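You operate a simulated robot arm through the tools that you are given. There is no shell and no other tool. Be economical: measure what you need, move in short steps, check, and stop when the job is done.

You run a simulated robot arm. Do the job below in one go: nothing can be reset, and whatever is moved stays where it is left.

Task
Take the green brush and leave it on the top of the control desk. Then put the ring marked "VAC" from the top of the green bench on the shelf under the green bench. Then take the bottle and put it on the grey tray. Do these in the order given. Set down upright: bottle.

It is judged by the outcome, as a careful person would: the job done as asked, and still so three seconds after it is handed in. It fails if anything else is knocked over, pushed out of place, dropped, spilled or broken.

Robot
A 7-joint arm with a two-finger parallel gripper on a trunk, on a base that drives. Base frame: it is fixed to the floor where the robot stands at the start and does not move with it; the origin is under the middle of the robot, x ahead of it, y to its left, z up. Readings come in m, rad, newtons and seconds.
Its first joint turns from -2.897 to 2.897 rad. Places, roughly: bottle [-3.25, 3.5, 1]; grey tray (25x15 cm) [-3, 5.42, 0.7]; ring [-3.25, 3, 1]; shelf under the green bench [-2.9, 2.5, 0.3]; top of the control desk (26x13 cm) [-0.74, -3.72, 0.9]. Payload 3.43 kg.
The TCP is the grasp point between the finger pads, 0.03 m short of the fingertips. In the tool frame z runs along the fingers and y along their closing line. The gripper opens to 0.094 m. The fingers are 0.028 m wide and 0.01 m thick; the gripper's body (0.05 by 0.096 m) begins 0.055 m behind the TCP.
Orientation is told as [roll, pitch, yaw] about the base's x, y, z axes, in that order, counted from this pose: with the fingers straight down and closing along the base's y, the tool's x points along the base's -x, its y along +y and its z along -z.

Tools
- The arm moves only by the tool move_arm. Its arguments are lists of equal length, an entry for each row: "grip": the gripper command, from -1 (shut) to 1 (fully open), values between in proportion; "slide": the shift along the base's x, y, z in units of 50 mm (1.0 is 50 mm), a list of three; "rot": the turn, a rotation vector about the base's x, y, z in units of 8 degrees (1.0 is 8 degrees), a list of three. In form: {"grip": [grip, ...], "slide": [[dx, dy, dz], ...], "rot": [[ax, ay, az], ...]}. A call has 1 to 12 rows; each row shifts and turns the commanded pose from where the row before left it. A call with a number of a shift or a turn outside -1 to 1 is refused whole. Rows are played at 5 a second. More than 0.05 m and 0.15 rad between two rows, or a gripper value outside its range, and nothing of the call is played. Where a pose cannot be reached the arm comes as near as it can. A force on the tool above 40 N (or 10 N above the force at the start of the call, whichever is more), or a blocked arm, ends the call early, and 0.2 s more pass. The fingers move at their own pace (about 0.045 m/s each) and stop on an object; they squeeze with about 27 N. The grip force told is the motor's: it shows also when the fingers shut on nothing. Time passes only in rows, and 0.2 s behind the last, so rows that do not move let the fingers close. The reply holds the time, the measured pose of the TCP, the force on the tool along the base axes, the opening and the grip force, in the units named above and with some noise, with the torque about the TCP (base axes, N m) and any sound that the robot's microphone picked up.
- Cameras (640 x 400 px; columns grow to the right, rows downward): "scene" is now at [0.0294, 0.2131, 1.3962]; the picture's right is [-0.17, -0.98, 0.00], its down [-0.48, 0.08, -0.87] and it looks along [0.86, -0.15, -0.48] (base axes); focal length 289 px, centre (320, 200). "wrist" rides on the gripper at [0.076, 0.014, -0.103] in the tool frame; the picture's right is [-0.18, 0.98, 0.00], its down [-0.75, -0.14, -0.64] and it looks along [-0.63, -0.12, 0.77] (tool axes); focal length 243 px, centre (320, 200). There is no depth. A picture from a camera that has moved, and an enlarged one, comes with that camera's place and axes in the base frame and with its lens.
- camera(camera): a new picture of that camera. No time passes.
- drive_base(legs): drives the robot by 1 to 6 legs, each [ahead, turn to the left] in m and rad, along the robot's own axes; the way and the turn of a leg run together, so that a leg with both is an arc; at most 1.5 m and 3.142 rad a leg. The arm and the cameras ride along, it lands a little off, and it stops where it bumps. It gives what a move gives.
- aim_head(pan, tilt): turns the head with the scene camera to pan (to the left, within 2.094 rad either way) and tilt (down, from -0.506 to 1.204), counted from straight ahead of the robot. It gives what a move gives.
- zoom(camera, box): a new picture of the part [left, top, right, bottom] of that camera's present view, enlarged. No time passes.
- close_job(): hands the job in; it is judged then, once.

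Work in short steps. Places have to be worked out from the pictures, the camera data and where the tool is seen: move nearer, look again, correct. Check each grasp and each placing, and mend what went wrong. You have 165 turns and 112 pictures in all, those below and enlarged ones among them. Open the gripper and draw the arm clear of the work before you hand the job in, unless the task says otherwise; then end with one line.

The tools are called after ">>>" as name(argument=value, ...) on one line, values as JSON. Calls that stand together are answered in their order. move_arm: Moves the arm, as the interface text tells. Its arguments: {"type":"object","properties":{"grip":{"type":"array"},"slide":{"type":"array"},"rot":{"type":"array"}},"required":["grip","slide","rot"]} The other tools are called the same way: drive_base (legs) drives the base; aim_head (pan, tilt) turns the head that bears the scene camera; camera (camera) takes a picture; zoom (camera, box) takes an enlarged picture of a part of a camera's view; close_job () hands the job in.

At the start:

```text
time_s: 0.0
position: [0.4844, 0.1387, 1.1721]
tcp_rot: [0.0, -0.001, 0.007]
force: [-0.1, -0.1, 0.8]
torque: [0.0, 0.03, 0.02]
gripper_width: 0.0937
grasp_force: 0.0
robot x, y, heading: [0.0031, -0.0063, 0.001]
head pan, tilt: [-0.176, 0.506]
```

scene: 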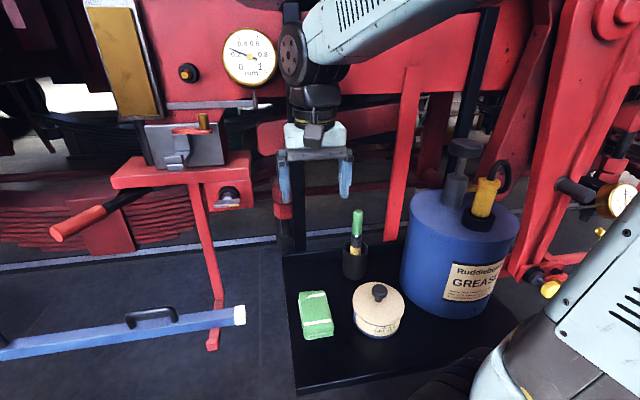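
wrist: 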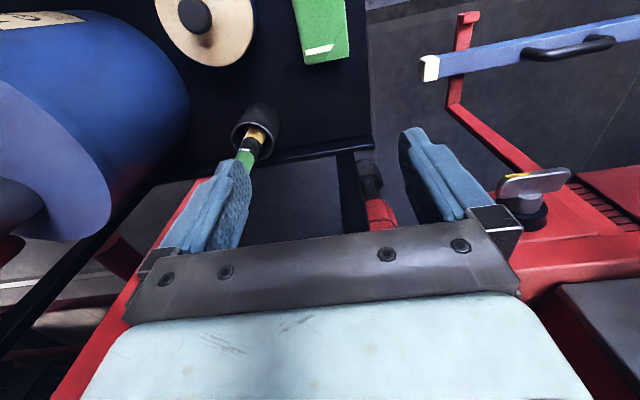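

The green-handled item in the black cup is probably the brush. I'll zoom in to check.

>>> zoom(camera="scene", box=[260, 190, 440, 360])

>>> zoom(camera="wrist", box=[150, 0, 400, 220])

```text
2.35 times, centred on (350, 275) of scene
camera zoom: at [0.0294, 0.2131, 1.3962], right [-0.17, -0.98, 0.0], down [-0.48, 0.08, -0.87], along [0.86, -0.15, -0.48], focal length 680 px, centre (249, 24)
```

zoom: 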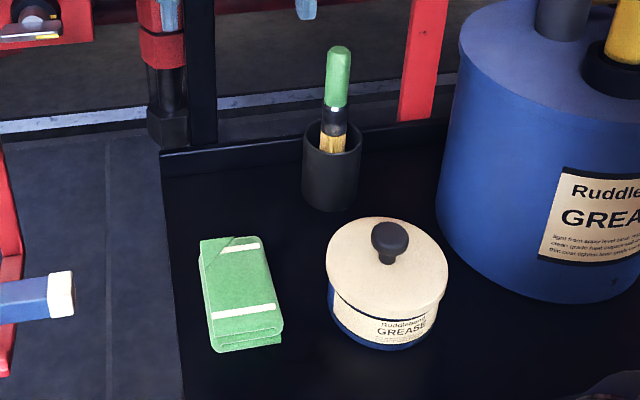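

```text
1.82 times, centred on (275, 110) of wrist
camera zoom: at [0.405, 0.1515, 1.2768], right [0.18, 0.98, 0.0], down [0.75, -0.14, 0.64], along [0.63, -0.11, -0.77], focal length 441 px, centre (402, 364)
```

zoom: 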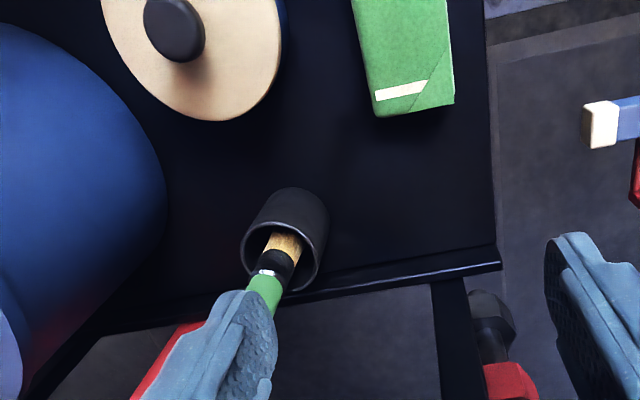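

The cup rim triangulates to about (0.527, 0.045, 0.984), and the handle top is near z = 1.078. I'll move above it with the gripper partly open.

>>> move_arm(grip=[0.5, 0.3, 0.3, 0.3], slide=[[0, -0.92, 0], [0, -0.92, 0], [0.42, 0, 0], [0.42, 0, 0]], rot=[[0, 0, 0], [0, 0, 0], [0, 0, 0], [0, 0, 0]])

>>> camera(camera="wrist")

>>> camera(camera="scene")

```text
time_s: 1.0
position: [0.5244, 0.0498, 1.175]
tcp_rot: [-0.001, -0.001, 0.006]
force: [0.0, 0.4, -0.2]
torque: [0.05, 0.01, 0.01]
gripper_width: 0.0611
grasp_force: 0.0
robot x, y, heading: [-0.0012, -0.0088, 0.003]
head pan, tilt: [-0.176, 0.506]
```

```text
107 pictures are left
camera wrist: at [0.4466, 0.0622, 1.2776], right [0.18, 0.98, 0.0], down [0.75, -0.14, 0.64], along [0.63, -0.11, -0.77], focal length 243 px, centre (320, 200)
```

wrist: 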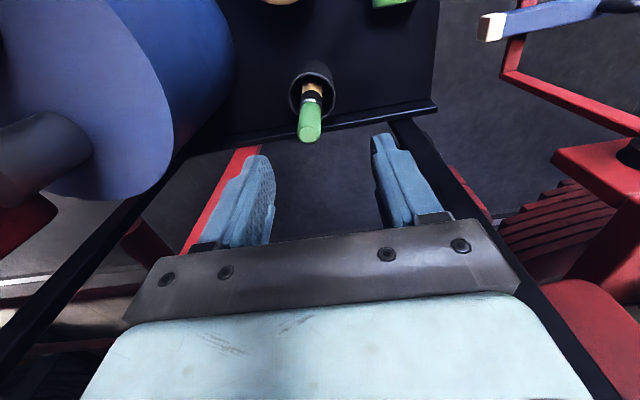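

```text
106 pictures are left
camera scene: at [0.029, 0.2131, 1.3962], right [-0.17, -0.98, 0.0], down [-0.48, 0.08, -0.87], along [0.86, -0.15, -0.48], focal length 289 px, centre (320, 200)
```

scene: 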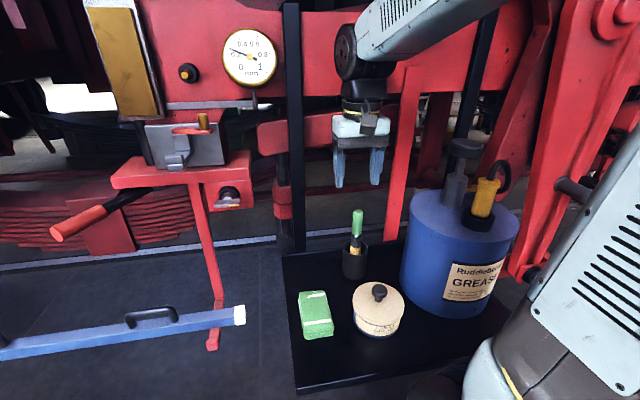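

The handle top re-triangulates to about (0.537, 0.041, 1.073). I'll correct the offset, then go down.

>>> move_arm(grip=[0.3, 0.3, 0.3, 0.3], slide=[[0.24, -0.2, -0.4], [0, 0, -0.7], [0, 0, -0.7], [0, 0, -0.75]], rot=[[0, 0, 0], [0, 0, 0], [0, 0, 0], [0, 0, 0]])

>>> camera(camera="wrist")

>>> zoom(camera="scene", box=[260, 130, 440, 300])

```text
time_s: 2.0
position: [0.5401, 0.0383, 1.0439]
tcp_rot: [0.0, -0.001, 0.007]
force: [-0.3, -0.1, -0.1]
torque: [-0.04, -0.05, -0.01]
gripper_width: 0.0614
grasp_force: 0.1
robot x, y, heading: [0.0028, -0.0067, -0.003]
head pan, tilt: [-0.176, 0.506]
```

```text
105 pictures are left
camera wrist: at [0.4607, 0.0501, 1.1485], right [0.18, 0.98, 0.0], down [0.75, -0.14, 0.64], along [0.63, -0.11, -0.77], focal length 243 px, centre (320, 200)
```

wrist: 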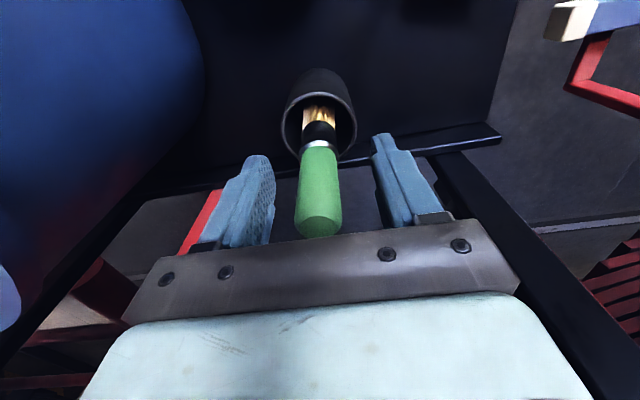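

```text
2.35 times, centred on (350, 215) of scene
camera zoom: at [0.0291, 0.2131, 1.3962], right [-0.17, -0.98, 0.0], down [-0.48, 0.08, -0.87], along [0.86, -0.15, -0.48], focal length 680 px, centre (249, 165)
```

zoom: 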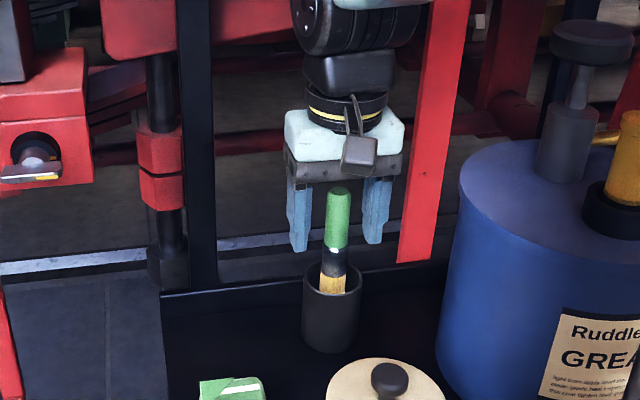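

The handle is centred between the fingers, so I'll close on it.

>>> move_arm(grip=[-1, -1, -1, -1, -1], slide=[[0, 0, 0], [0, 0, 0], [0, 0, 0], [0, 0, 0], [0, 0, 0]], rot=[[0, 0, 0], [0, 0, 0], [0, 0, 0], [0, 0, 0], [0, 0, 0]])

```text
time_s: 3.2
position: [0.5383, 0.0368, 1.0447]
tcp_rot: [0.0, -0.001, 0.007]
force: [0.8, -0.8, 1.4]
torque: [-0.13, 0.01, -0.01]
gripper_width: 0.0212
grasp_force: 26.2
robot x, y, heading: [0.0014, -0.0056, -0.002]
head pan, tilt: [-0.176, 0.506]
```

The fingers hold the brush at a width of 21 mm. I'll lift it straight up.

>>> move_arm(grip=[-1, -1, -1, -1, -1], slide=[[0, 0, 0.5], [0, 0, 1], [0, 0, 1], [0, 0, 1], [0, 0, 0.5]], rot=[[0, 0, 0], [0, 0, 0], [0, 0, 0], [0, 0, 0], [0, 0, 0]])

>>> camera(camera="scene")

>>> camera(camera="wrist")

```text
time_s: 4.4
position: [0.538, 0.0387, 1.2481]
tcp_rot: [0.001, 0.0, 0.008]
force: [0.4, 0.8, -0.7]
torque: [-0.03, -0.01, -0.02]
gripper_width: 0.0206
grasp_force: 26.2
robot x, y, heading: [-0.0023, -0.006, -0.002]
head pan, tilt: [-0.176, 0.506]
```

```text
103 pictures are left
camera scene: at [0.0296, 0.2131, 1.3962], right [-0.17, -0.98, 0.0], down [-0.48, 0.08, -0.87], along [0.86, -0.15, -0.48], focal length 289 px, centre (320, 200)
```

scene: 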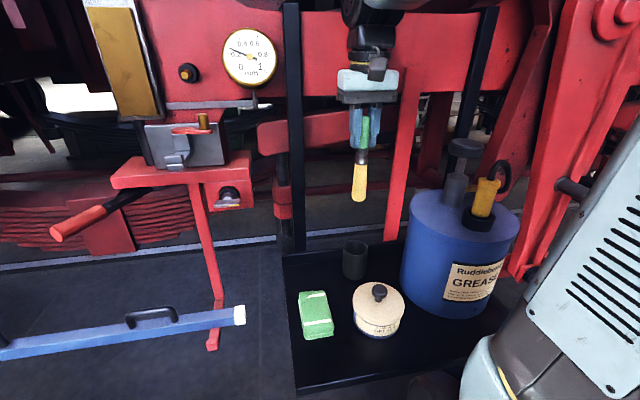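

```text
102 pictures are left
camera wrist: at [0.4595, 0.0513, 1.3513], right [0.18, 0.98, 0.0], down [0.76, -0.14, 0.64], along [0.63, -0.11, -0.77], focal length 243 px, centre (320, 200)
```

wrist: 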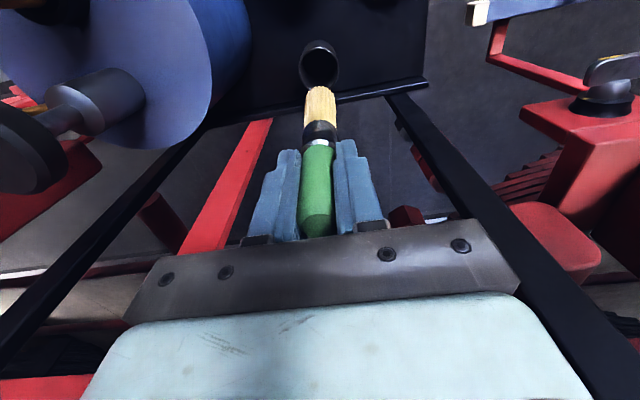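

The brush came out clear and its bristle end hangs about 0.145 m below the TCP. I'll look right and behind toward the desk before driving.

>>> aim_head(pan=-1.2, tilt=0.4)

>>> camera(camera="scene")

>>> aim_head(pan=-2.09, tilt=0.4)

>>> camera(camera="scene")

>>> aim_head(pan=1.9, tilt=0.4)

>>> camera(camera="scene")

```text
time_s: 5.7
position: [0.5378, 0.0398, 1.2459]
tcp_rot: [-0.001, 0.0, 0.006]
force: [1.5, -0.3, 0.1]
torque: [-0.07, 0.01, -0.01]
gripper_width: 0.021
grasp_force: 26.7
robot x, y, heading: [0.0021, -0.0118, 0.002]
head pan, tilt: [-1.201, 0.4]
```

```text
101 pictures are left
camera scene: at [-0.0263, 0.1427, 1.4059], right [-0.93, -0.36, 0.0], down [-0.14, 0.36, -0.92], along [0.33, -0.86, -0.39], focal length 289 px, centre (320, 200)
```

scene: 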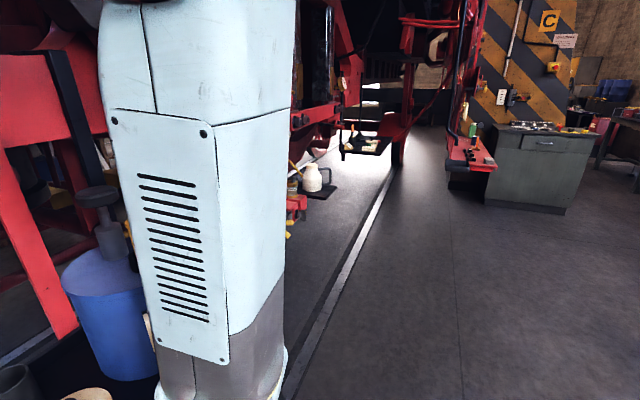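

```text
time_s: 6.9
position: [0.5372, 0.0398, 1.2466]
tcp_rot: [-0.001, 0.0, 0.007]
force: [-0.4, 1.3, -1.3]
torque: [0.02, 0.0, 0.02]
gripper_width: 0.0211
grasp_force: 26.7
robot x, y, heading: [0.0004, -0.0084, 0.0]
head pan, tilt: [-2.089, 0.4]
```

```text
100 pictures are left
camera scene: at [-0.1057, 0.1485, 1.406], right [-0.87, 0.49, 0.0], down [0.19, 0.34, -0.92], along [-0.46, -0.8, -0.39], focal length 289 px, centre (320, 200)
```

scene: 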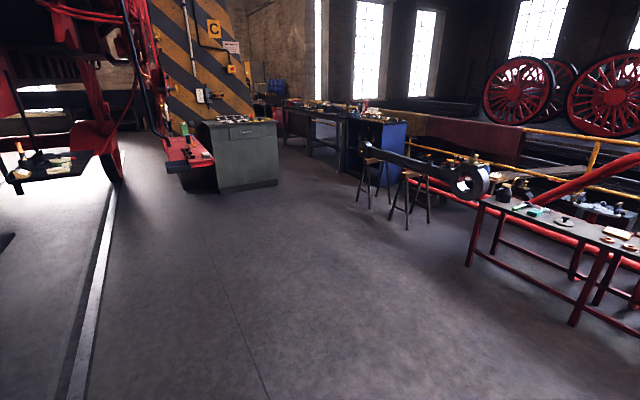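

```text
time_s: 10.1
position: [0.5385, 0.0381, 1.2473]
tcp_rot: [0.001, 0.0, 0.007]
force: [-0.2, 0.3, -1.0]
torque: [0.03, 0.02, -0.02]
gripper_width: 0.0209
grasp_force: 26.8
robot x, y, heading: [-0.0003, -0.0115, 0.0]
head pan, tilt: [1.901, 0.4]
```

```text
99 pictures are left
camera scene: at [-0.09, 0.3166, 1.406], right [0.95, 0.32, 0.0], down [0.13, -0.37, -0.92], along [-0.3, 0.87, -0.39], focal length 289 px, centre (320, 200)
```

scene: 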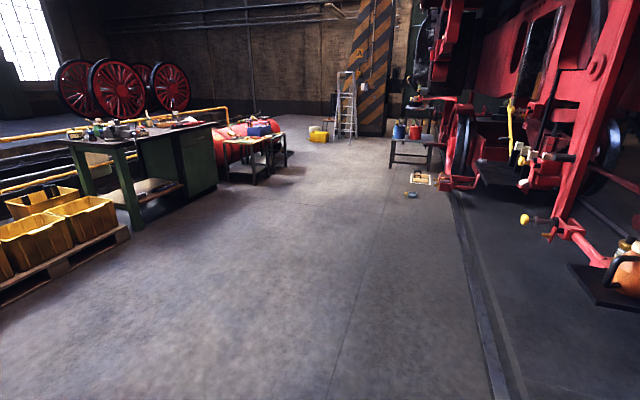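

The control desk is the grey cabinet to the right and behind, with a red step near it. I'll back away from the locomotive, turn and drive part way, then look again.

>>> drive_base(legs=[[-0.5, 0], [0, -1.652], [1.3, 0]])

>>> aim_head(pan=0.0, tilt=0.4)

>>> camera(camera="scene")

```text
time_s: 16.3
position: [-0.2667, -0.5039, 1.2484]
tcp_rot: [-0.001, 0.001, -1.235]
force: [-0.4, -0.5, -2.2]
torque: [0.0, 0.1, -0.01]
gripper_width: 0.0207
grasp_force: 27.3
robot x, y, heading: [-0.4242, 0.0152, -1.28]
head pan, tilt: [1.901, 0.4]
stopped in leg 2: the robot was blocked; the commanded pose is now the measured one
```

```text
time_s: 18.1
position: [-0.2695, -0.5058, 1.2471]
tcp_rot: [-0.001, 0.0, -1.236]
force: [1.1, 1.2, -1.4]
torque: [0.0, -0.01, -0.02]
gripper_width: 0.0213
grasp_force: 27.0
robot x, y, heading: [-0.4218, 0.0148, -1.274]
head pan, tilt: [0.0, 0.4]
```

```text
98 pictures are left
camera scene: at [-0.1889, 0.0518, 1.4059], right [-0.96, -0.29, 0.0], down [-0.11, 0.37, -0.92], along [0.27, -0.88, -0.39], focal length 289 px, centre (320, 200)
```

scene: 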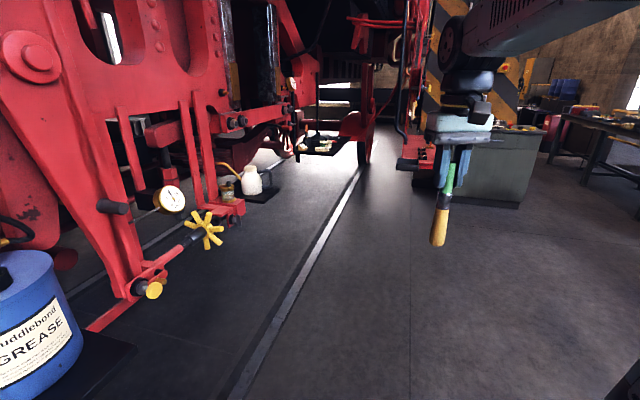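

The turn was blocked at heading −1.28. I'll look around the base for the cause.

>>> aim_head(pan=-1.3, tilt=0.9)

>>> camera(camera="scene")

>>> aim_head(pan=1.3, tilt=0.9)

>>> camera(camera="scene")

```text
time_s: 19.6
position: [-0.2682, -0.5044, 1.2479]
tcp_rot: [-0.001, -0.003, -1.236]
force: [0.9, 0.0, -1.0]
torque: [-0.01, -0.01, 0.04]
gripper_width: 0.0211
grasp_force: 26.7
robot x, y, heading: [-0.4266, 0.0119, -1.278]
head pan, tilt: [-1.3, 0.901]
```

```text
97 pictures are left
camera scene: at [-0.2796, 0.1001, 1.363], right [-0.54, 0.84, 0.0], down [0.66, 0.42, -0.62], along [-0.52, -0.33, -0.78], focal length 289 px, centre (320, 200)
```

scene: 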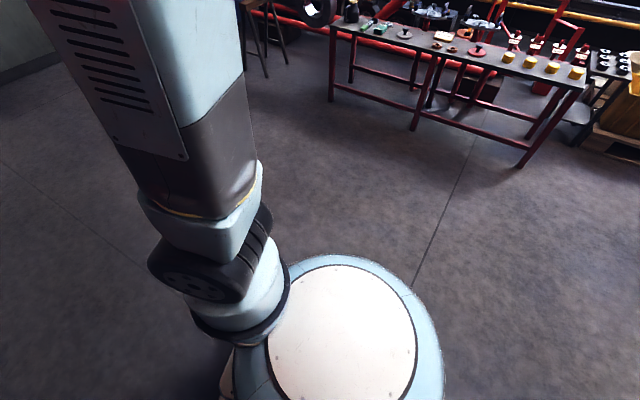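

```text
time_s: 21.9
position: [-0.2673, -0.5063, 1.2475]
tcp_rot: [0.0, 0.0, -1.234]
force: [-0.1, 0.1, -0.1]
torque: [0.01, -0.03, 0.04]
gripper_width: 0.0214
grasp_force: 26.6
robot x, y, heading: [-0.4199, 0.0123, -1.279]
head pan, tilt: [1.3, 0.901]
```

```text
96 pictures are left
camera scene: at [-0.1403, 0.1422, 1.3629], right [0.02, -1.0, 0.0], down [-0.78, -0.02, -0.62], along [0.62, 0.01, -0.78], focal length 289 px, centre (320, 200)
```

scene: 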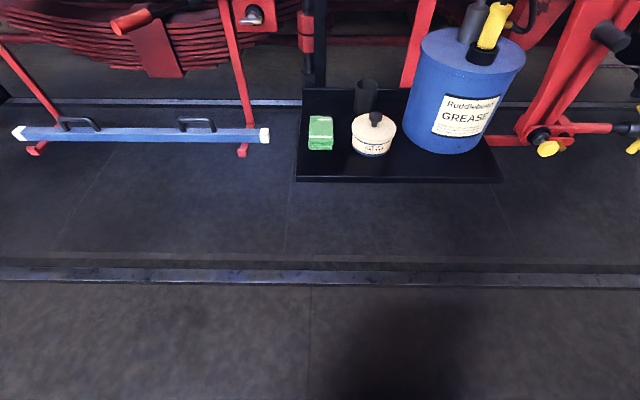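

Nothing is visible near the base. I'll retry the rest of the turn in a small step.

>>> drive_base(legs=[[0, -0.2]])

```text
time_s: 23.2
position: [-0.3736, -0.5279, 1.2475]
tcp_rot: [0.001, -0.001, -1.433]
force: [0.4, -0.3, -1.0]
torque: [0.03, -0.02, -0.01]
gripper_width: 0.0212
grasp_force: 27.5
robot x, y, heading: [-0.4154, 0.014, -1.477]
head pan, tilt: [1.3, 0.901]
```

That worked. I'll finish the turn and drive part way.

>>> drive_base(legs=[[0, -0.2], [1.4, 0]])

>>> aim_head(pan=0.0, tilt=0.45)

>>> camera(camera="scene")

```text
time_s: 31.0
position: [-0.6117, -1.9112, 1.249]
tcp_rot: [-0.001, -0.002, -1.618]
force: [0.8, -0.7, -1.1]
torque: [0.01, 0.02, 0.0]
gripper_width: 0.0212
grasp_force: 26.9
robot x, y, heading: [-0.5505, -1.3704, -1.662]
head pan, tilt: [1.3, 0.901]
```

```text
time_s: 32.5
position: [-0.6108, -1.9121, 1.2493]
tcp_rot: [0.001, 0.0, -1.618]
force: [0.1, -0.2, -1.1]
torque: [0.02, -0.03, 0.01]
gripper_width: 0.0212
grasp_force: 26.8
robot x, y, heading: [-0.5517, -1.373, -1.661]
head pan, tilt: [0.0, 0.45]
```

```text
95 pictures are left
camera scene: at [-0.3222, -1.424, 1.4012], right [-1.0, 0.09, 0.0], down [0.04, 0.43, -0.9], along [-0.08, -0.9, -0.44], focal length 289 px, centre (320, 200)
```

scene: 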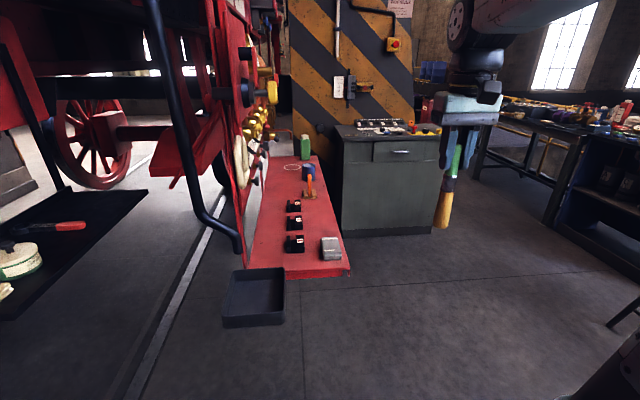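

The grey cabinet is the desk, with its front at y ≈ −3.55, x from −0.69 to −1.51. The red bench takes up x > −0.6. I'll zoom on the desk top.

>>> zoom(camera="scene", box=[290, 90, 460, 200])

```text
3.64 times, centred on (375, 145) of scene
camera zoom: at [-0.3222, -1.424, 1.4012], right [-1.0, 0.09, 0.0], down [0.04, 0.43, -0.9], along [-0.08, -0.9, -0.44], focal length 1051 px, centre (120, 400)
```

zoom: 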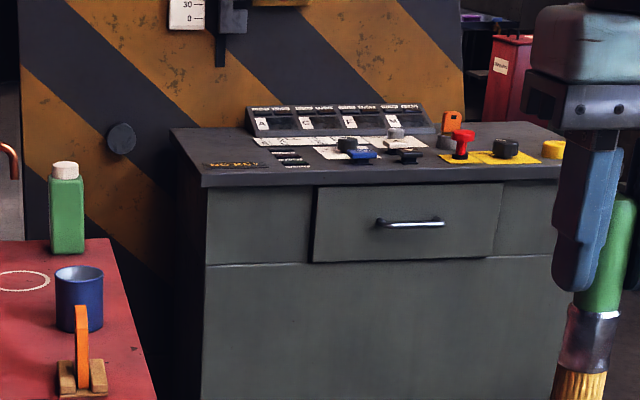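

The free strip on the desk's left is about x −0.70…−0.83, roughly 26 cm deep. I'll drive to about (−0.95, −2.88), facing −y.

>>> drive_base(legs=[[0, -0.168], [1.5, 0], [0, 0.258]])

>>> camera(camera="scene")

```text
time_s: 41.6
position: [-1.0243, -3.33, 1.2491]
tcp_rot: [0.001, -0.001, -1.59]
force: [-0.1, -0.5, 0.0]
torque: [0.01, 0.04, 0.0]
gripper_width: 0.0211
grasp_force: 27.4
robot x, y, heading: [-0.9988, -2.7924, -1.632]
head pan, tilt: [0.0, 0.45]
```

```text
93 pictures are left
camera scene: at [-0.7652, -2.8334, 1.4013], right [-1.0, 0.06, 0.0], down [0.03, 0.43, -0.9], along [-0.06, -0.9, -0.44], focal length 289 px, centre (320, 200)
```

scene: 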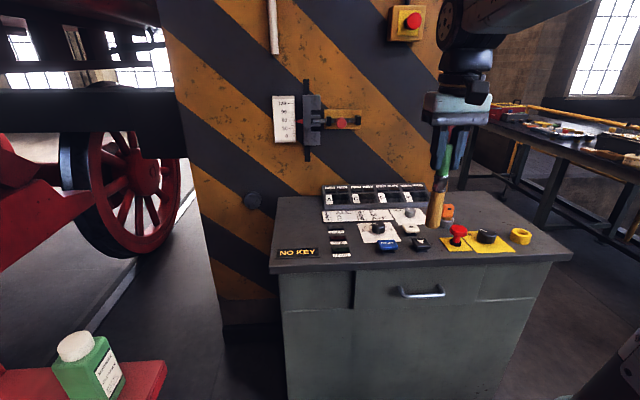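

The free spot centres near (−0.74, −3.72), z ≈ 0.9. I'll tilt the tool 60° forward so the brush points at −y, and shift over to x ≈ −0.74 while staying high.

>>> move_arm(grip=[-1, -1, -1, -1, -1, -1, -1, -1], slide=[[0.71, -0.25, 0], [0.71, -0.25, 0], [0.71, -0.25, 0], [0.71, -0.25, 0], [0.71, -0.25, 0], [0.71, -0.25, 0], [0.71, -0.25, 0], [0.71, -0.25, 0]], rot=[[-0.94, 0, 0], [-0.94, 0, 0], [-0.94, 0, 0], [-0.94, 0, 0], [-0.94, 0, 0], [-0.94, 0, 0], [-0.94, 0, 0], [-0.94, 0, 0]])

>>> camera(camera="scene")

```text
time_s: 43.5
position: [-0.7399, -3.4322, 1.2508]
tcp_rot: [0.041, -1.05, -1.618]
force: [-2.0, -2.1, -1.4]
torque: [0.12, -0.06, 0.18]
gripper_width: 0.0214
grasp_force: 26.8
robot x, y, heading: [-0.9984, -2.7901, -1.633]
head pan, tilt: [0.0, 0.45]
```

```text
92 pictures are left
camera scene: at [-0.7668, -2.8353, 1.4015], right [-1.0, 0.06, 0.0], down [0.03, 0.44, -0.9], along [-0.05, -0.9, -0.44], focal length 289 px, centre (320, 200)
```

scene: 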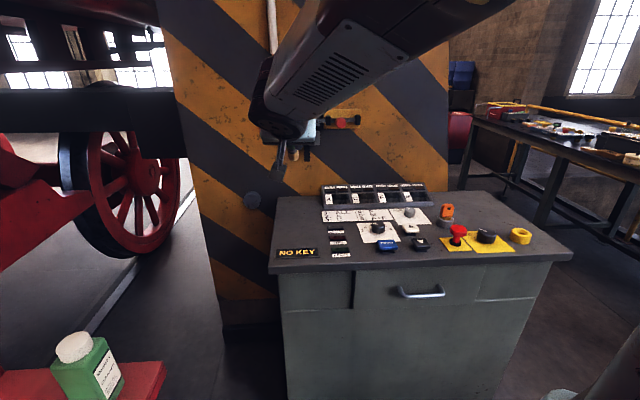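

The tilt is right. Next I'll move over the free strip and come down to about z = 1.02.

>>> move_arm(grip=[-1, -1, -1, -1, -1, -1], slide=[[0, -0.65, -0.65], [0, -0.7, -0.7], [0, -0.7, -0.7], [0, -0.7, -0.7], [0, -0.7, -0.7], [0, -0.7, -0.7]], rot=[[0, 0, 0], [0, 0, 0], [0, 0, 0], [0, 0, 0], [0, 0, 0], [0, 0, 0]])

>>> camera(camera="scene")

>>> camera(camera="wrist")

```text
time_s: 44.9
position: [-0.7392, -3.6395, 1.0404]
tcp_rot: [0.037, -1.049, -1.611]
force: [1.1, 1.2, -1.2]
torque: [0.06, 0.02, -0.06]
gripper_width: 0.0216
grasp_force: 26.5
robot x, y, heading: [-0.9964, -2.7883, -1.633]
head pan, tilt: [0.0, 0.45]
```

```text
91 pictures are left
camera scene: at [-0.7648, -2.8322, 1.4012], right [-1.0, 0.06, 0.0], down [0.03, 0.43, -0.9], along [-0.05, -0.9, -0.43], focal length 289 px, centre (320, 200)
```

scene: 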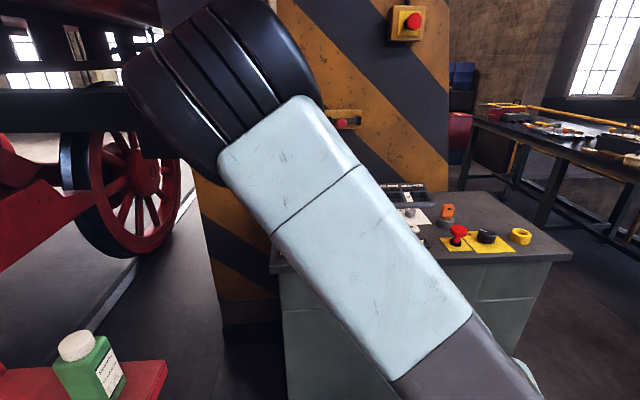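

```text
90 pictures are left
camera wrist: at [-0.7251, -3.5138, 1.027], right [0.98, -0.1, 0.18], down [-0.16, 0.18, 0.97], along [-0.13, -0.98, 0.16], focal length 243 px, centre (320, 200)
```

wrist: 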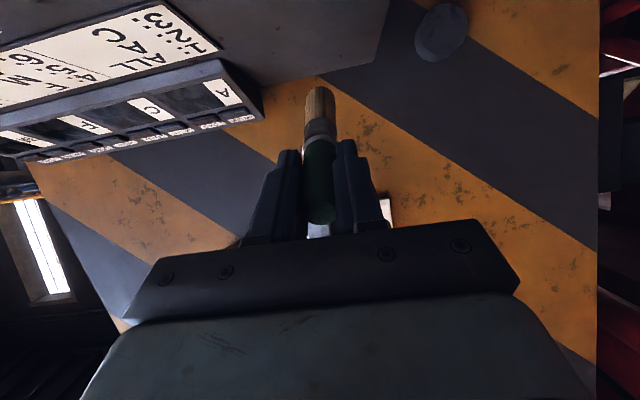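

The brush is clear of the console. I'll lower it slowly until the tip touches.

>>> move_arm(grip=[-1, -1, -1, -1, -1, -1], slide=[[0, -0.2, -0.2], [0, -0.1, -0.2], [0, 0, -0.2], [0, 0, -0.2], [0, 0, -0.2], [0, 0, -0.2]], rot=[[0, 0, 0], [0, 0, 0], [0, 0, 0], [0, 0, 0], [0, 0, 0], [0, 0, 0]])

>>> camera(camera="wrist")

```text
time_s: 46.2
position: [-0.7413, -3.6535, 0.9821]
tcp_rot: [0.041, -1.05, -1.616]
force: [0.4, 2.6, 8.6]
torque: [-0.81, -0.04, 0.02]
gripper_width: 0.0213
grasp_force: 26.9
robot x, y, heading: [-0.9997, -2.7869, -1.633]
head pan, tilt: [0.0, 0.45]
```

```text
89 pictures are left
camera wrist: at [-0.7276, -3.5276, 0.9692], right [0.98, -0.1, 0.18], down [-0.16, 0.18, 0.97], along [-0.13, -0.98, 0.16], focal length 243 px, centre (320, 200)
```

wrist: 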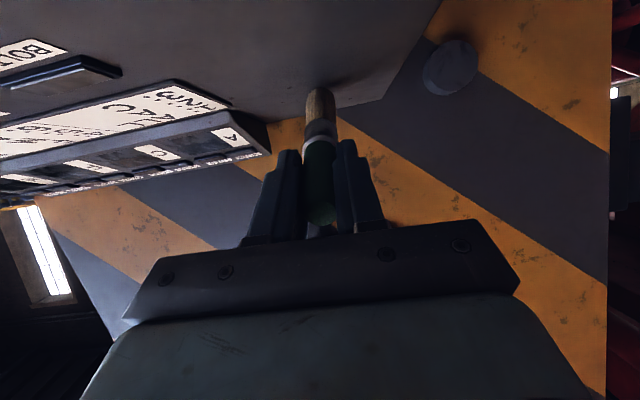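

The tip touched at about 0.985 m. I'll keep lowering so the brush pivots flat in the grip.

>>> move_arm(grip=[-1, -1, -1, -1], slide=[[0, 0, -0.2], [0, 0, -0.2], [0, 0, -0.2], [0, 0, -0.2]], rot=[[0, 0, 0], [0, 0, 0], [0, 0, 0], [0, 0, 0]])

>>> camera(camera="wrist")

```text
time_s: 47.2
position: [-0.7414, -3.6522, 0.9421]
tcp_rot: [0.036, -1.049, -1.612]
force: [0.3, 2.0, 6.3]
torque: [-0.75, 0.02, 0.07]
gripper_width: 0.021
grasp_force: 27.2
robot x, y, heading: [-0.993, -2.7889, -1.635]
head pan, tilt: [0.0, 0.45]
```

```text
88 pictures are left
camera wrist: at [-0.7266, -3.5267, 0.9277], right [0.98, -0.1, 0.18], down [-0.16, 0.18, 0.97], along [-0.13, -0.98, 0.16], focal length 243 px, centre (320, 200)
```

wrist: 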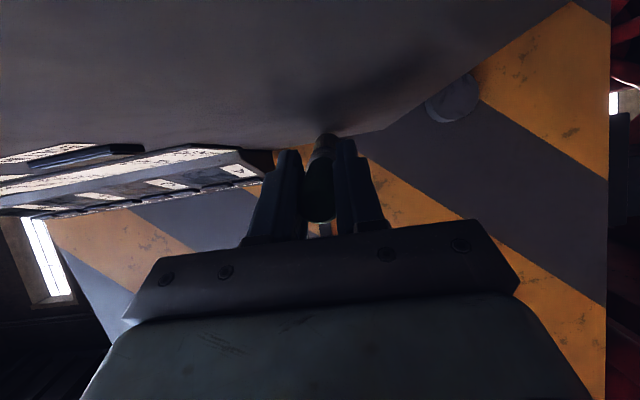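

The brush pivots as intended. I'll go 8 mm lower, then open.

>>> move_arm(grip=[-1, -1, -0.4, -0.4, -0.2, 0], slide=[[0, 0, -0.16], [0, 0, 0], [0, 0, 0], [0, 0, 0], [0, 0, 0], [0, 0, 0]], rot=[[0, 0, 0], [0, 0, 0], [0, 0, 0], [0, 0, 0], [0, 0, 0], [0, 0, 0]])

>>> camera(camera="wrist")

```text
time_s: 47.8
position: [-0.7414, -3.6527, 0.9375]
tcp_rot: [0.046, -1.051, -1.625]
force: [0.0, 1.6, 6.9]
torque: [1.28, -0.11, -0.02]
gripper_width: 0.0211
grasp_force: 27.3
robot x, y, heading: [-0.9986, -2.7866, -1.629]
head pan, tilt: [0.0, 0.45]
stopped in row 2: the force on the tool passed its limit at 43 N (the readings are from after the stop); the commanded pose is now the measured one
```

```text
87 pictures are left
camera wrist: at [-0.7267, -3.5277, 0.9236], right [0.98, -0.1, 0.18], down [-0.16, 0.19, 0.97], along [-0.13, -0.98, 0.17], focal length 243 px, centre (320, 200)
```

wrist: 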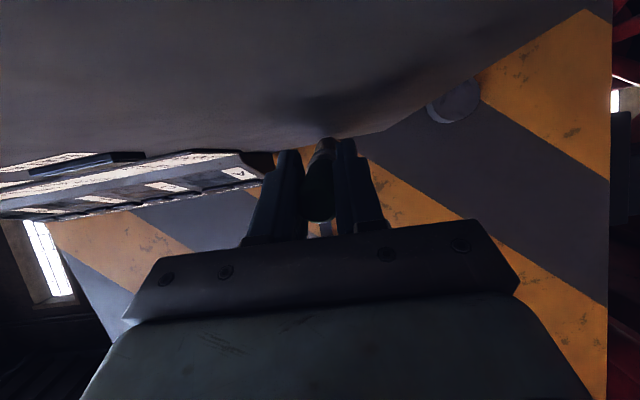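

The hand or camera touched the desk. I'll raise it slightly and open the fingers.

>>> move_arm(grip=[-1, -0.3, -0.1, 0.1, 0.3, 0.3], slide=[[0, 0, 0.08], [0, 0, 0], [0, 0, 0], [0, 0, 0], [0, 0, 0], [0, 0, 0]], rot=[[0, 0, 0], [0, 0, 0], [0, 0, 0], [0, 0, 0], [0, 0, 0], [0, 0, 0]])

>>> camera(camera="wrist")

```text
time_s: 49.2
position: [-0.7406, -3.6534, 0.9402]
tcp_rot: [0.045, -1.053, -1.622]
force: [0.2, -0.2, -0.4]
torque: [0.01, -0.01, -0.02]
gripper_width: 0.0613
grasp_force: 0.0
robot x, y, heading: [-0.9993, -2.788, -1.634]
head pan, tilt: [0.0, 0.45]
```

```text
86 pictures are left
camera wrist: at [-0.7266, -3.5278, 0.9267], right [0.98, -0.1, 0.18], down [-0.16, 0.19, 0.97], along [-0.13, -0.98, 0.17], focal length 243 px, centre (320, 200)
```

wrist: 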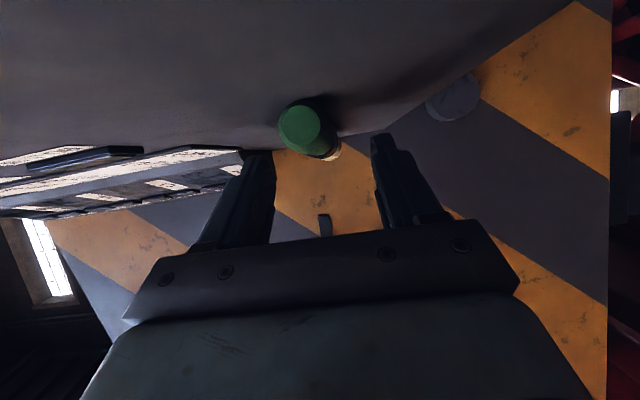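

The brush is lying on the desk. I'll rise straight up, then retract and turn the tool back down.

>>> move_arm(grip=[0.3, 0.3, 0.3, 0.3, 0.3, 0.3, 0.3, 0.3, 0.3, 0.3, 0.3, 0.3], slide=[[0, 0, 0.6], [0, 0, 1], [0, 0, 1], [0, 0.5, 0.85], [-0.5, 0.7, 0.5], [-0.6, 0.7, 0.5], [-0.6, 0.7, 0.5], [-0.6, 0.7, 0.5], [-0.6, 0.7, 0.5], [-0.6, 0.7, 0.4], [-0.6, 0.7, 0], [-0.6, 0.7, 0]], rot=[[0, 0, 0], [0, 0, 0], [0, 0, 0], [0, 0, 0], [0.94, 0, 0], [0.94, 0, 0], [0.94, 0, 0], [0.94, 0, 0], [0.94, 0, 0], [0.94, 0, 0], [0.94, 0, 0], [0.94, 0, 0]])

>>> camera(camera="scene")

```text
refused: row 6 steps farther than a row can; nothing moved
```

```text
85 pictures are left
camera scene: at [-0.7652, -2.8337, 1.4012], right [-1.0, 0.06, 0.0], down [0.03, 0.43, -0.9], along [-0.06, -0.9, -0.44], focal length 289 px, centre (320, 200)
```

scene: 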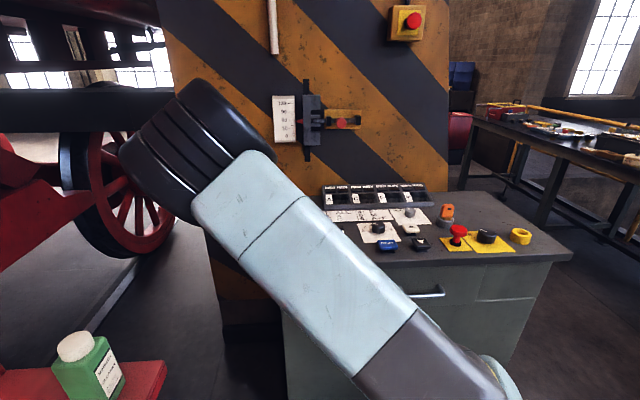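

One row's step was too long, so I'll shorten the steps.

>>> move_arm(grip=[0.3, 0.3, 0.3, 0.3, 0.3, 0.3, 0.3, 0.3, 0.3, 0.3, 0.3, 0.3], slide=[[0, 0, 0.6], [0, 0, 1], [0, 0, 1], [0, 0.5, 0.8], [-0.5, 0.6, 0.5], [-0.6, 0.6, 0.4], [-0.6, 0.6, 0.4], [-0.6, 0.6, 0.4], [-0.6, 0.6, 0.4], [-0.6, 0.6, 0.4], [-0.6, 0.7, 0], [-0.6, 0.7, 0]], rot=[[0, 0, 0], [0, 0, 0], [0, 0, 0], [0, 0, 0], [0.94, 0, 0], [0.94, 0, 0], [0.94, 0, 0], [0.94, 0, 0], [0.94, 0, 0], [0.94, 0, 0], [0.94, 0, 0], [0.94, 0, 0]])

>>> camera(camera="scene")

```text
time_s: 51.8
position: [-0.976, -3.3773, 1.2384]
tcp_rot: [0.001, -0.001, -1.594]
force: [-0.3, 0.2, -0.7]
torque: [-0.01, 0.03, 0.0]
gripper_width: 0.061
grasp_force: 0.1
robot x, y, heading: [-1.0003, -2.7875, -1.634]
head pan, tilt: [0.0, 0.45]
```

```text
84 pictures are left
camera scene: at [-0.765, -2.8338, 1.4012], right [-1.0, 0.06, 0.0], down [0.03, 0.43, -0.9], along [-0.06, -0.9, -0.44], focal length 289 px, centre (320, 200)
```

scene: 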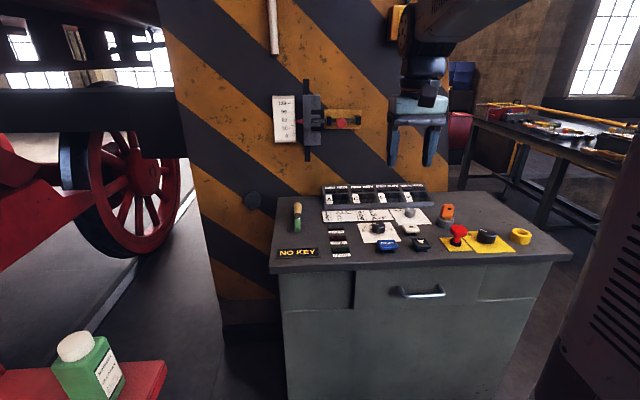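

The brush is placed. Next is the green bench at x ≈ −3, y ≈ 2–3.5. I'll back off, turn, and drive up the corridor in legs.

>>> drive_base(legs=[[-1.5, 0], [0, -1.43], [0, -1.43]])

>>> camera(camera="scene")

```text
time_s: 62.5
position: [-1.4338, -1.486, 1.2394]
tcp_rot: [0.001, -0.002, -2.835]
force: [0.4, -1.9, -0.5]
torque: [0.01, -0.01, 0.0]
gripper_width: 0.0612
grasp_force: 0.1
robot x, y, heading: [-0.8607, -1.3432, -2.903]
head pan, tilt: [0.0, 0.45]
stopped in leg 2: the robot was blocked; the commanded pose is now the measured one
```

```text
83 pictures are left
camera scene: at [-0.8385, -1.5785, 1.4012], right [-0.23, 0.97, 0.0], down [0.42, 0.1, -0.9], along [-0.88, -0.21, -0.44], focal length 289 px, centre (320, 200)
```

scene: 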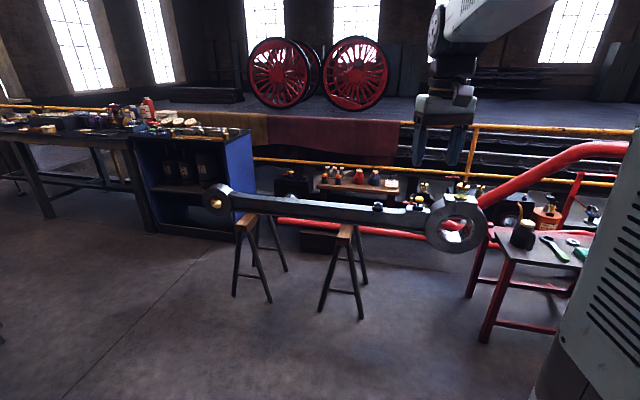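

There's nothing near, and turns seem to stop at about 1.27 rad per leg. I'll use shorter ones.

>>> drive_base(legs=[[0, -0.8], [0, -0.8]])

>>> camera(camera="scene")

```text
time_s: 67.0
position: [-1.1238, -0.8098, 1.2402]
tcp_rot: [0.002, -0.002, 2.091]
force: [-0.3, 0.5, -1.0]
torque: [-0.02, -0.05, -0.02]
gripper_width: 0.0612
grasp_force: 0.1
robot x, y, heading: [-0.9365, -1.3743, 1.984]
head pan, tilt: [0.0, 0.45]
stopped in leg 2: the robot was blocked; the commanded pose is now the measured one
```

```text
82 pictures are left
camera scene: at [-1.1642, -1.4411, 1.4012], right [0.92, 0.4, 0.0], down [0.17, -0.4, -0.9], along [-0.36, 0.82, -0.44], focal length 289 px, centre (320, 200)
```

scene: 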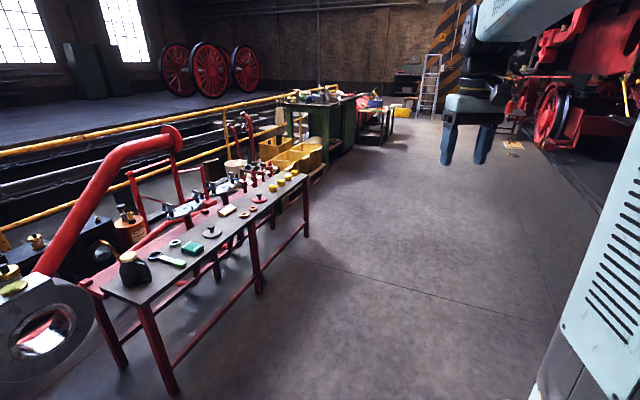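

The corridor is clear. I'll align and drive up to about (−1.7, 2.5).

>>> drive_base(legs=[[0, -0.22], [1.4, 0], [1.4, 0], [1.1, 0]])

>>> aim_head(pan=1.0, tilt=0.45)

>>> camera(camera="scene")

```text
time_s: 87.1
position: [-1.7034, 3.087, 1.2402]
tcp_rot: [-0.001, -0.001, 1.905]
force: [-0.3, -0.5, 0.3]
torque: [0.02, -0.01, -0.02]
gripper_width: 0.0612
grasp_force: 0.2
robot x, y, heading: [-1.6202, 2.4961, 1.803]
head pan, tilt: [0.0, 0.45]
```

```text
time_s: 88.4
position: [-1.7035, 3.086, 1.2409]
tcp_rot: [0.001, -0.001, 1.905]
force: [-0.4, 0.2, 0.2]
torque: [0.0, -0.01, 0.02]
gripper_width: 0.0613
grasp_force: 0.0
robot x, y, heading: [-1.62, 2.4921, 1.801]
head pan, tilt: [1.0, 0.45]
```

```text
81 pictures are left
camera scene: at [-1.9228, 2.4154, 1.4013], right [0.34, 0.94, 0.0], down [0.41, -0.15, -0.9], along [-0.85, 0.3, -0.44], focal length 289 px, centre (320, 200)
```

scene: 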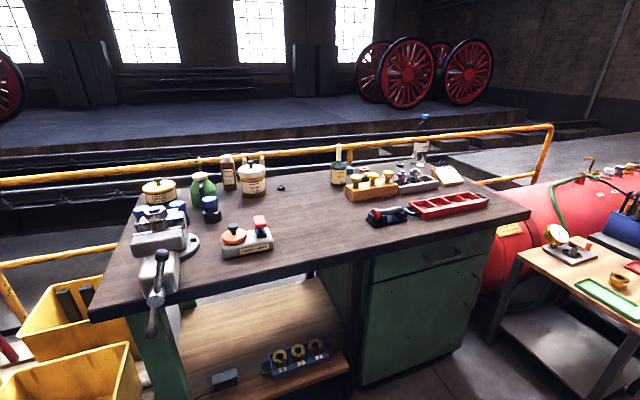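

The bench is in view. I'll zoom to find the VAC ring and the bottle.

>>> zoom(camera="scene", box=[120, 140, 310, 260])

>>> zoom(camera="scene", box=[310, 110, 500, 230])

>>> zoom(camera="scene", box=[180, 280, 370, 400])

```text
3.33 times, centred on (215, 200) of scene
camera zoom: at [-1.9228, 2.4154, 1.4013], right [0.34, 0.94, 0.0], down [0.41, -0.15, -0.9], along [-0.85, 0.3, -0.44], focal length 963 px, centre (670, 200)
```

zoom: 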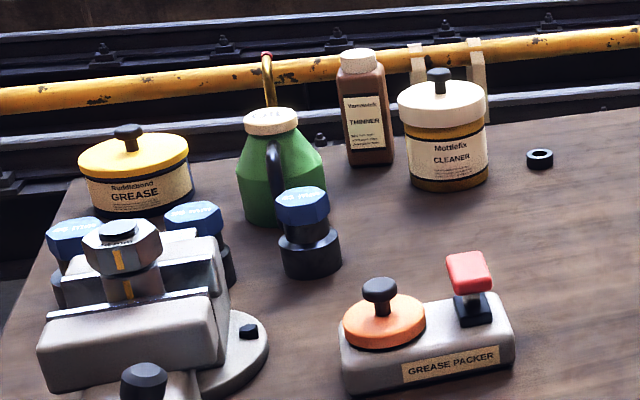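

```text
3.33 times, centred on (405, 170) of scene
camera zoom: at [-1.9228, 2.4154, 1.4013], right [0.34, 0.94, 0.0], down [0.41, -0.15, -0.9], along [-0.85, 0.3, -0.44], focal length 963 px, centre (37, 300)
```

zoom: 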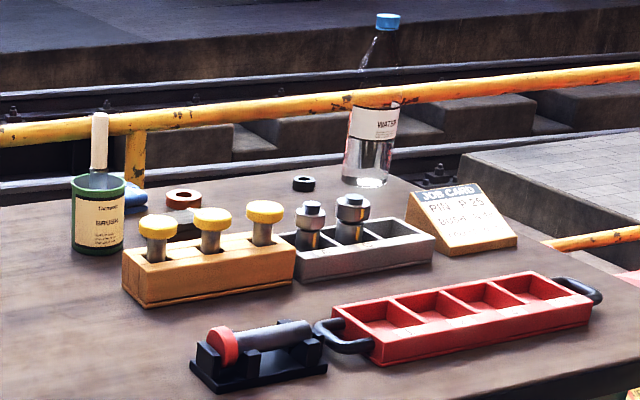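

```text
3.33 times, centred on (275, 340) of scene
camera zoom: at [-1.9228, 2.4154, 1.4013], right [0.34, 0.94, 0.0], down [0.41, -0.15, -0.9], along [-0.85, 0.3, -0.44], focal length 963 px, centre (470, -267)
```

zoom: 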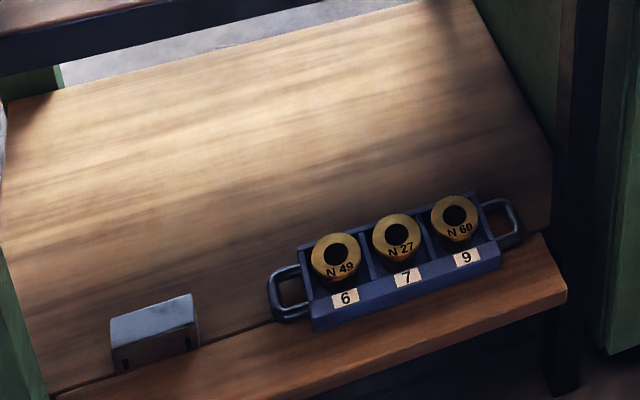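

The bench top is at z ≈ 0.87 with its front edge near x ≈ −2.57. The ring candidates are at y ≈ 2.65, 3.09 and 3.34, and the water bottle is at about (−3.2, 3.45). I'll move in facing the bench to read the markings.

>>> drive_base(legs=[[0, 0.67], [0.65, 0], [0, 0.67]])

>>> aim_head(pan=0.0, tilt=0.45)

>>> camera(camera="scene")

```text
time_s: 96.1
position: [-2.7272, 2.9708, 1.2401]
tcp_rot: [0.002, -0.002, -3.053]
force: [-0.3, 0.2, -0.1]
torque: [0.01, 0.0, -0.04]
gripper_width: 0.061
grasp_force: 0.0
robot x, y, heading: [-2.1289, 2.9598, 3.113]
head pan, tilt: [1.0, 0.45]
```

```text
time_s: 97.3
position: [-2.7256, 2.9705, 1.2401]
tcp_rot: [0.003, -0.001, -3.053]
force: [-0.2, 0.3, 0.9]
torque: [0.01, -0.01, -0.03]
gripper_width: 0.0612
grasp_force: 0.1
robot x, y, heading: [-2.1259, 2.959, 3.116]
head pan, tilt: [0.0, 0.45]
```

```text
77 pictures are left
camera scene: at [-2.1684, 2.725, 1.4012], right [0.03, 1.0, 0.0], down [0.44, -0.01, -0.9], along [-0.9, 0.02, -0.44], focal length 289 px, centre (320, 200)
```

scene: 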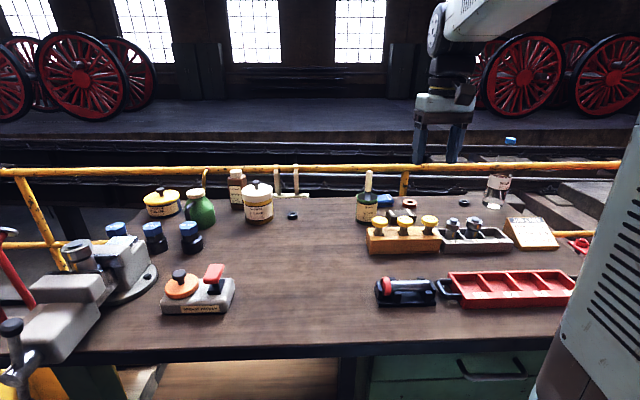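

>>> zoom(camera="scene", box=[340, 160, 540, 270])

>>> zoom(camera="scene", box=[220, 170, 320, 240])

>>> zoom(camera="scene", box=[370, 180, 490, 245])

```text
3.20 times, centred on (440, 215) of scene
camera zoom: at [-2.1684, 2.725, 1.4012], right [0.03, 1.0, 0.0], down [0.44, -0.01, -0.9], along [-0.9, 0.02, -0.44], focal length 925 px, centre (-64, 152)
```

zoom: 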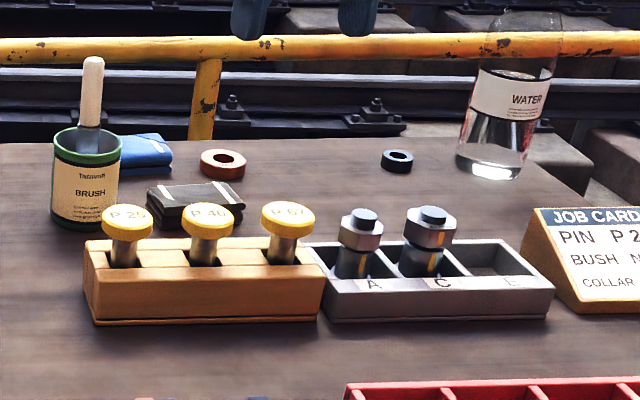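

```text
5.71 times, centred on (270, 205) of scene
camera zoom: at [-2.1684, 2.725, 1.4012], right [0.03, 1.0, 0.0], down [0.44, -0.01, -0.9], along [-0.9, 0.02, -0.44], focal length 1651 px, centre (606, 171)
```

zoom: 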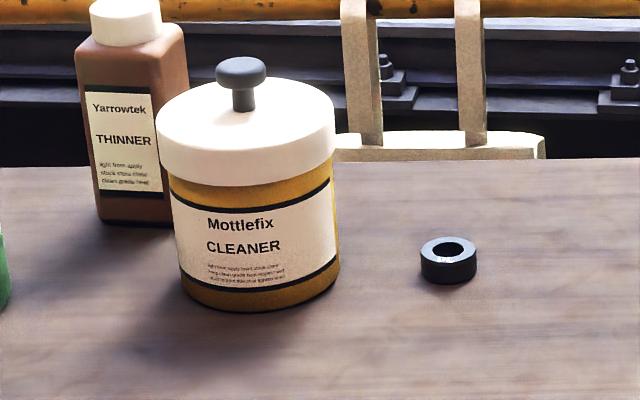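

```text
5.33 times, centred on (430, 212) of scene
camera zoom: at [-2.1684, 2.725, 1.4012], right [0.03, 1.0, 0.0], down [0.44, -0.01, -0.9], along [-0.9, 0.02, -0.44], focal length 1541 px, centre (-267, 133)
```

zoom: 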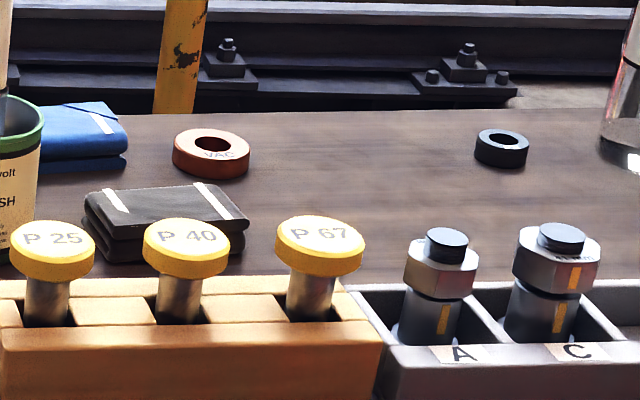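

The brown ring is marked VAC and triangulates to about (−3.174, 3.10, 0.887), 57 mm across. It's 1.06 m away, so I need to get closer. I'll look down to see how much room the base has.

>>> aim_head(pan=0.3, tilt=1.2)

>>> camera(camera="scene")

```text
time_s: 98.4
position: [-2.7246, 2.97, 1.2402]
tcp_rot: [0.001, 0.0, -3.054]
force: [-0.3, -0.8, -0.6]
torque: [0.01, 0.0, 0.0]
gripper_width: 0.061
grasp_force: 0.0
robot x, y, heading: [-2.1281, 2.9585, 3.116]
head pan, tilt: [0.3, 1.201]
```

```text
73 pictures are left
camera scene: at [-2.1304, 2.7074, 1.3432], right [-0.27, 0.96, 0.0], down [0.9, 0.25, -0.36], along [-0.35, -0.1, -0.93], focal length 289 px, centre (320, 200)
```

scene: 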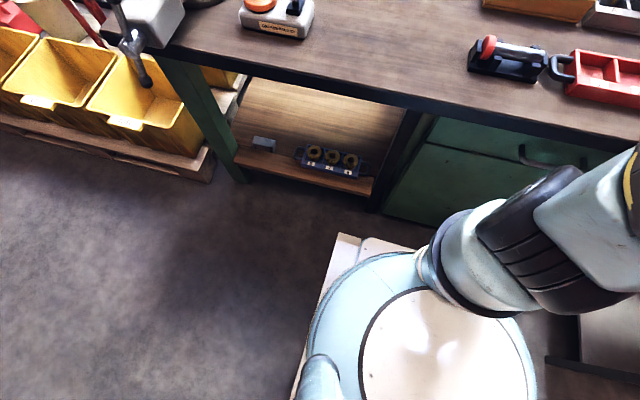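

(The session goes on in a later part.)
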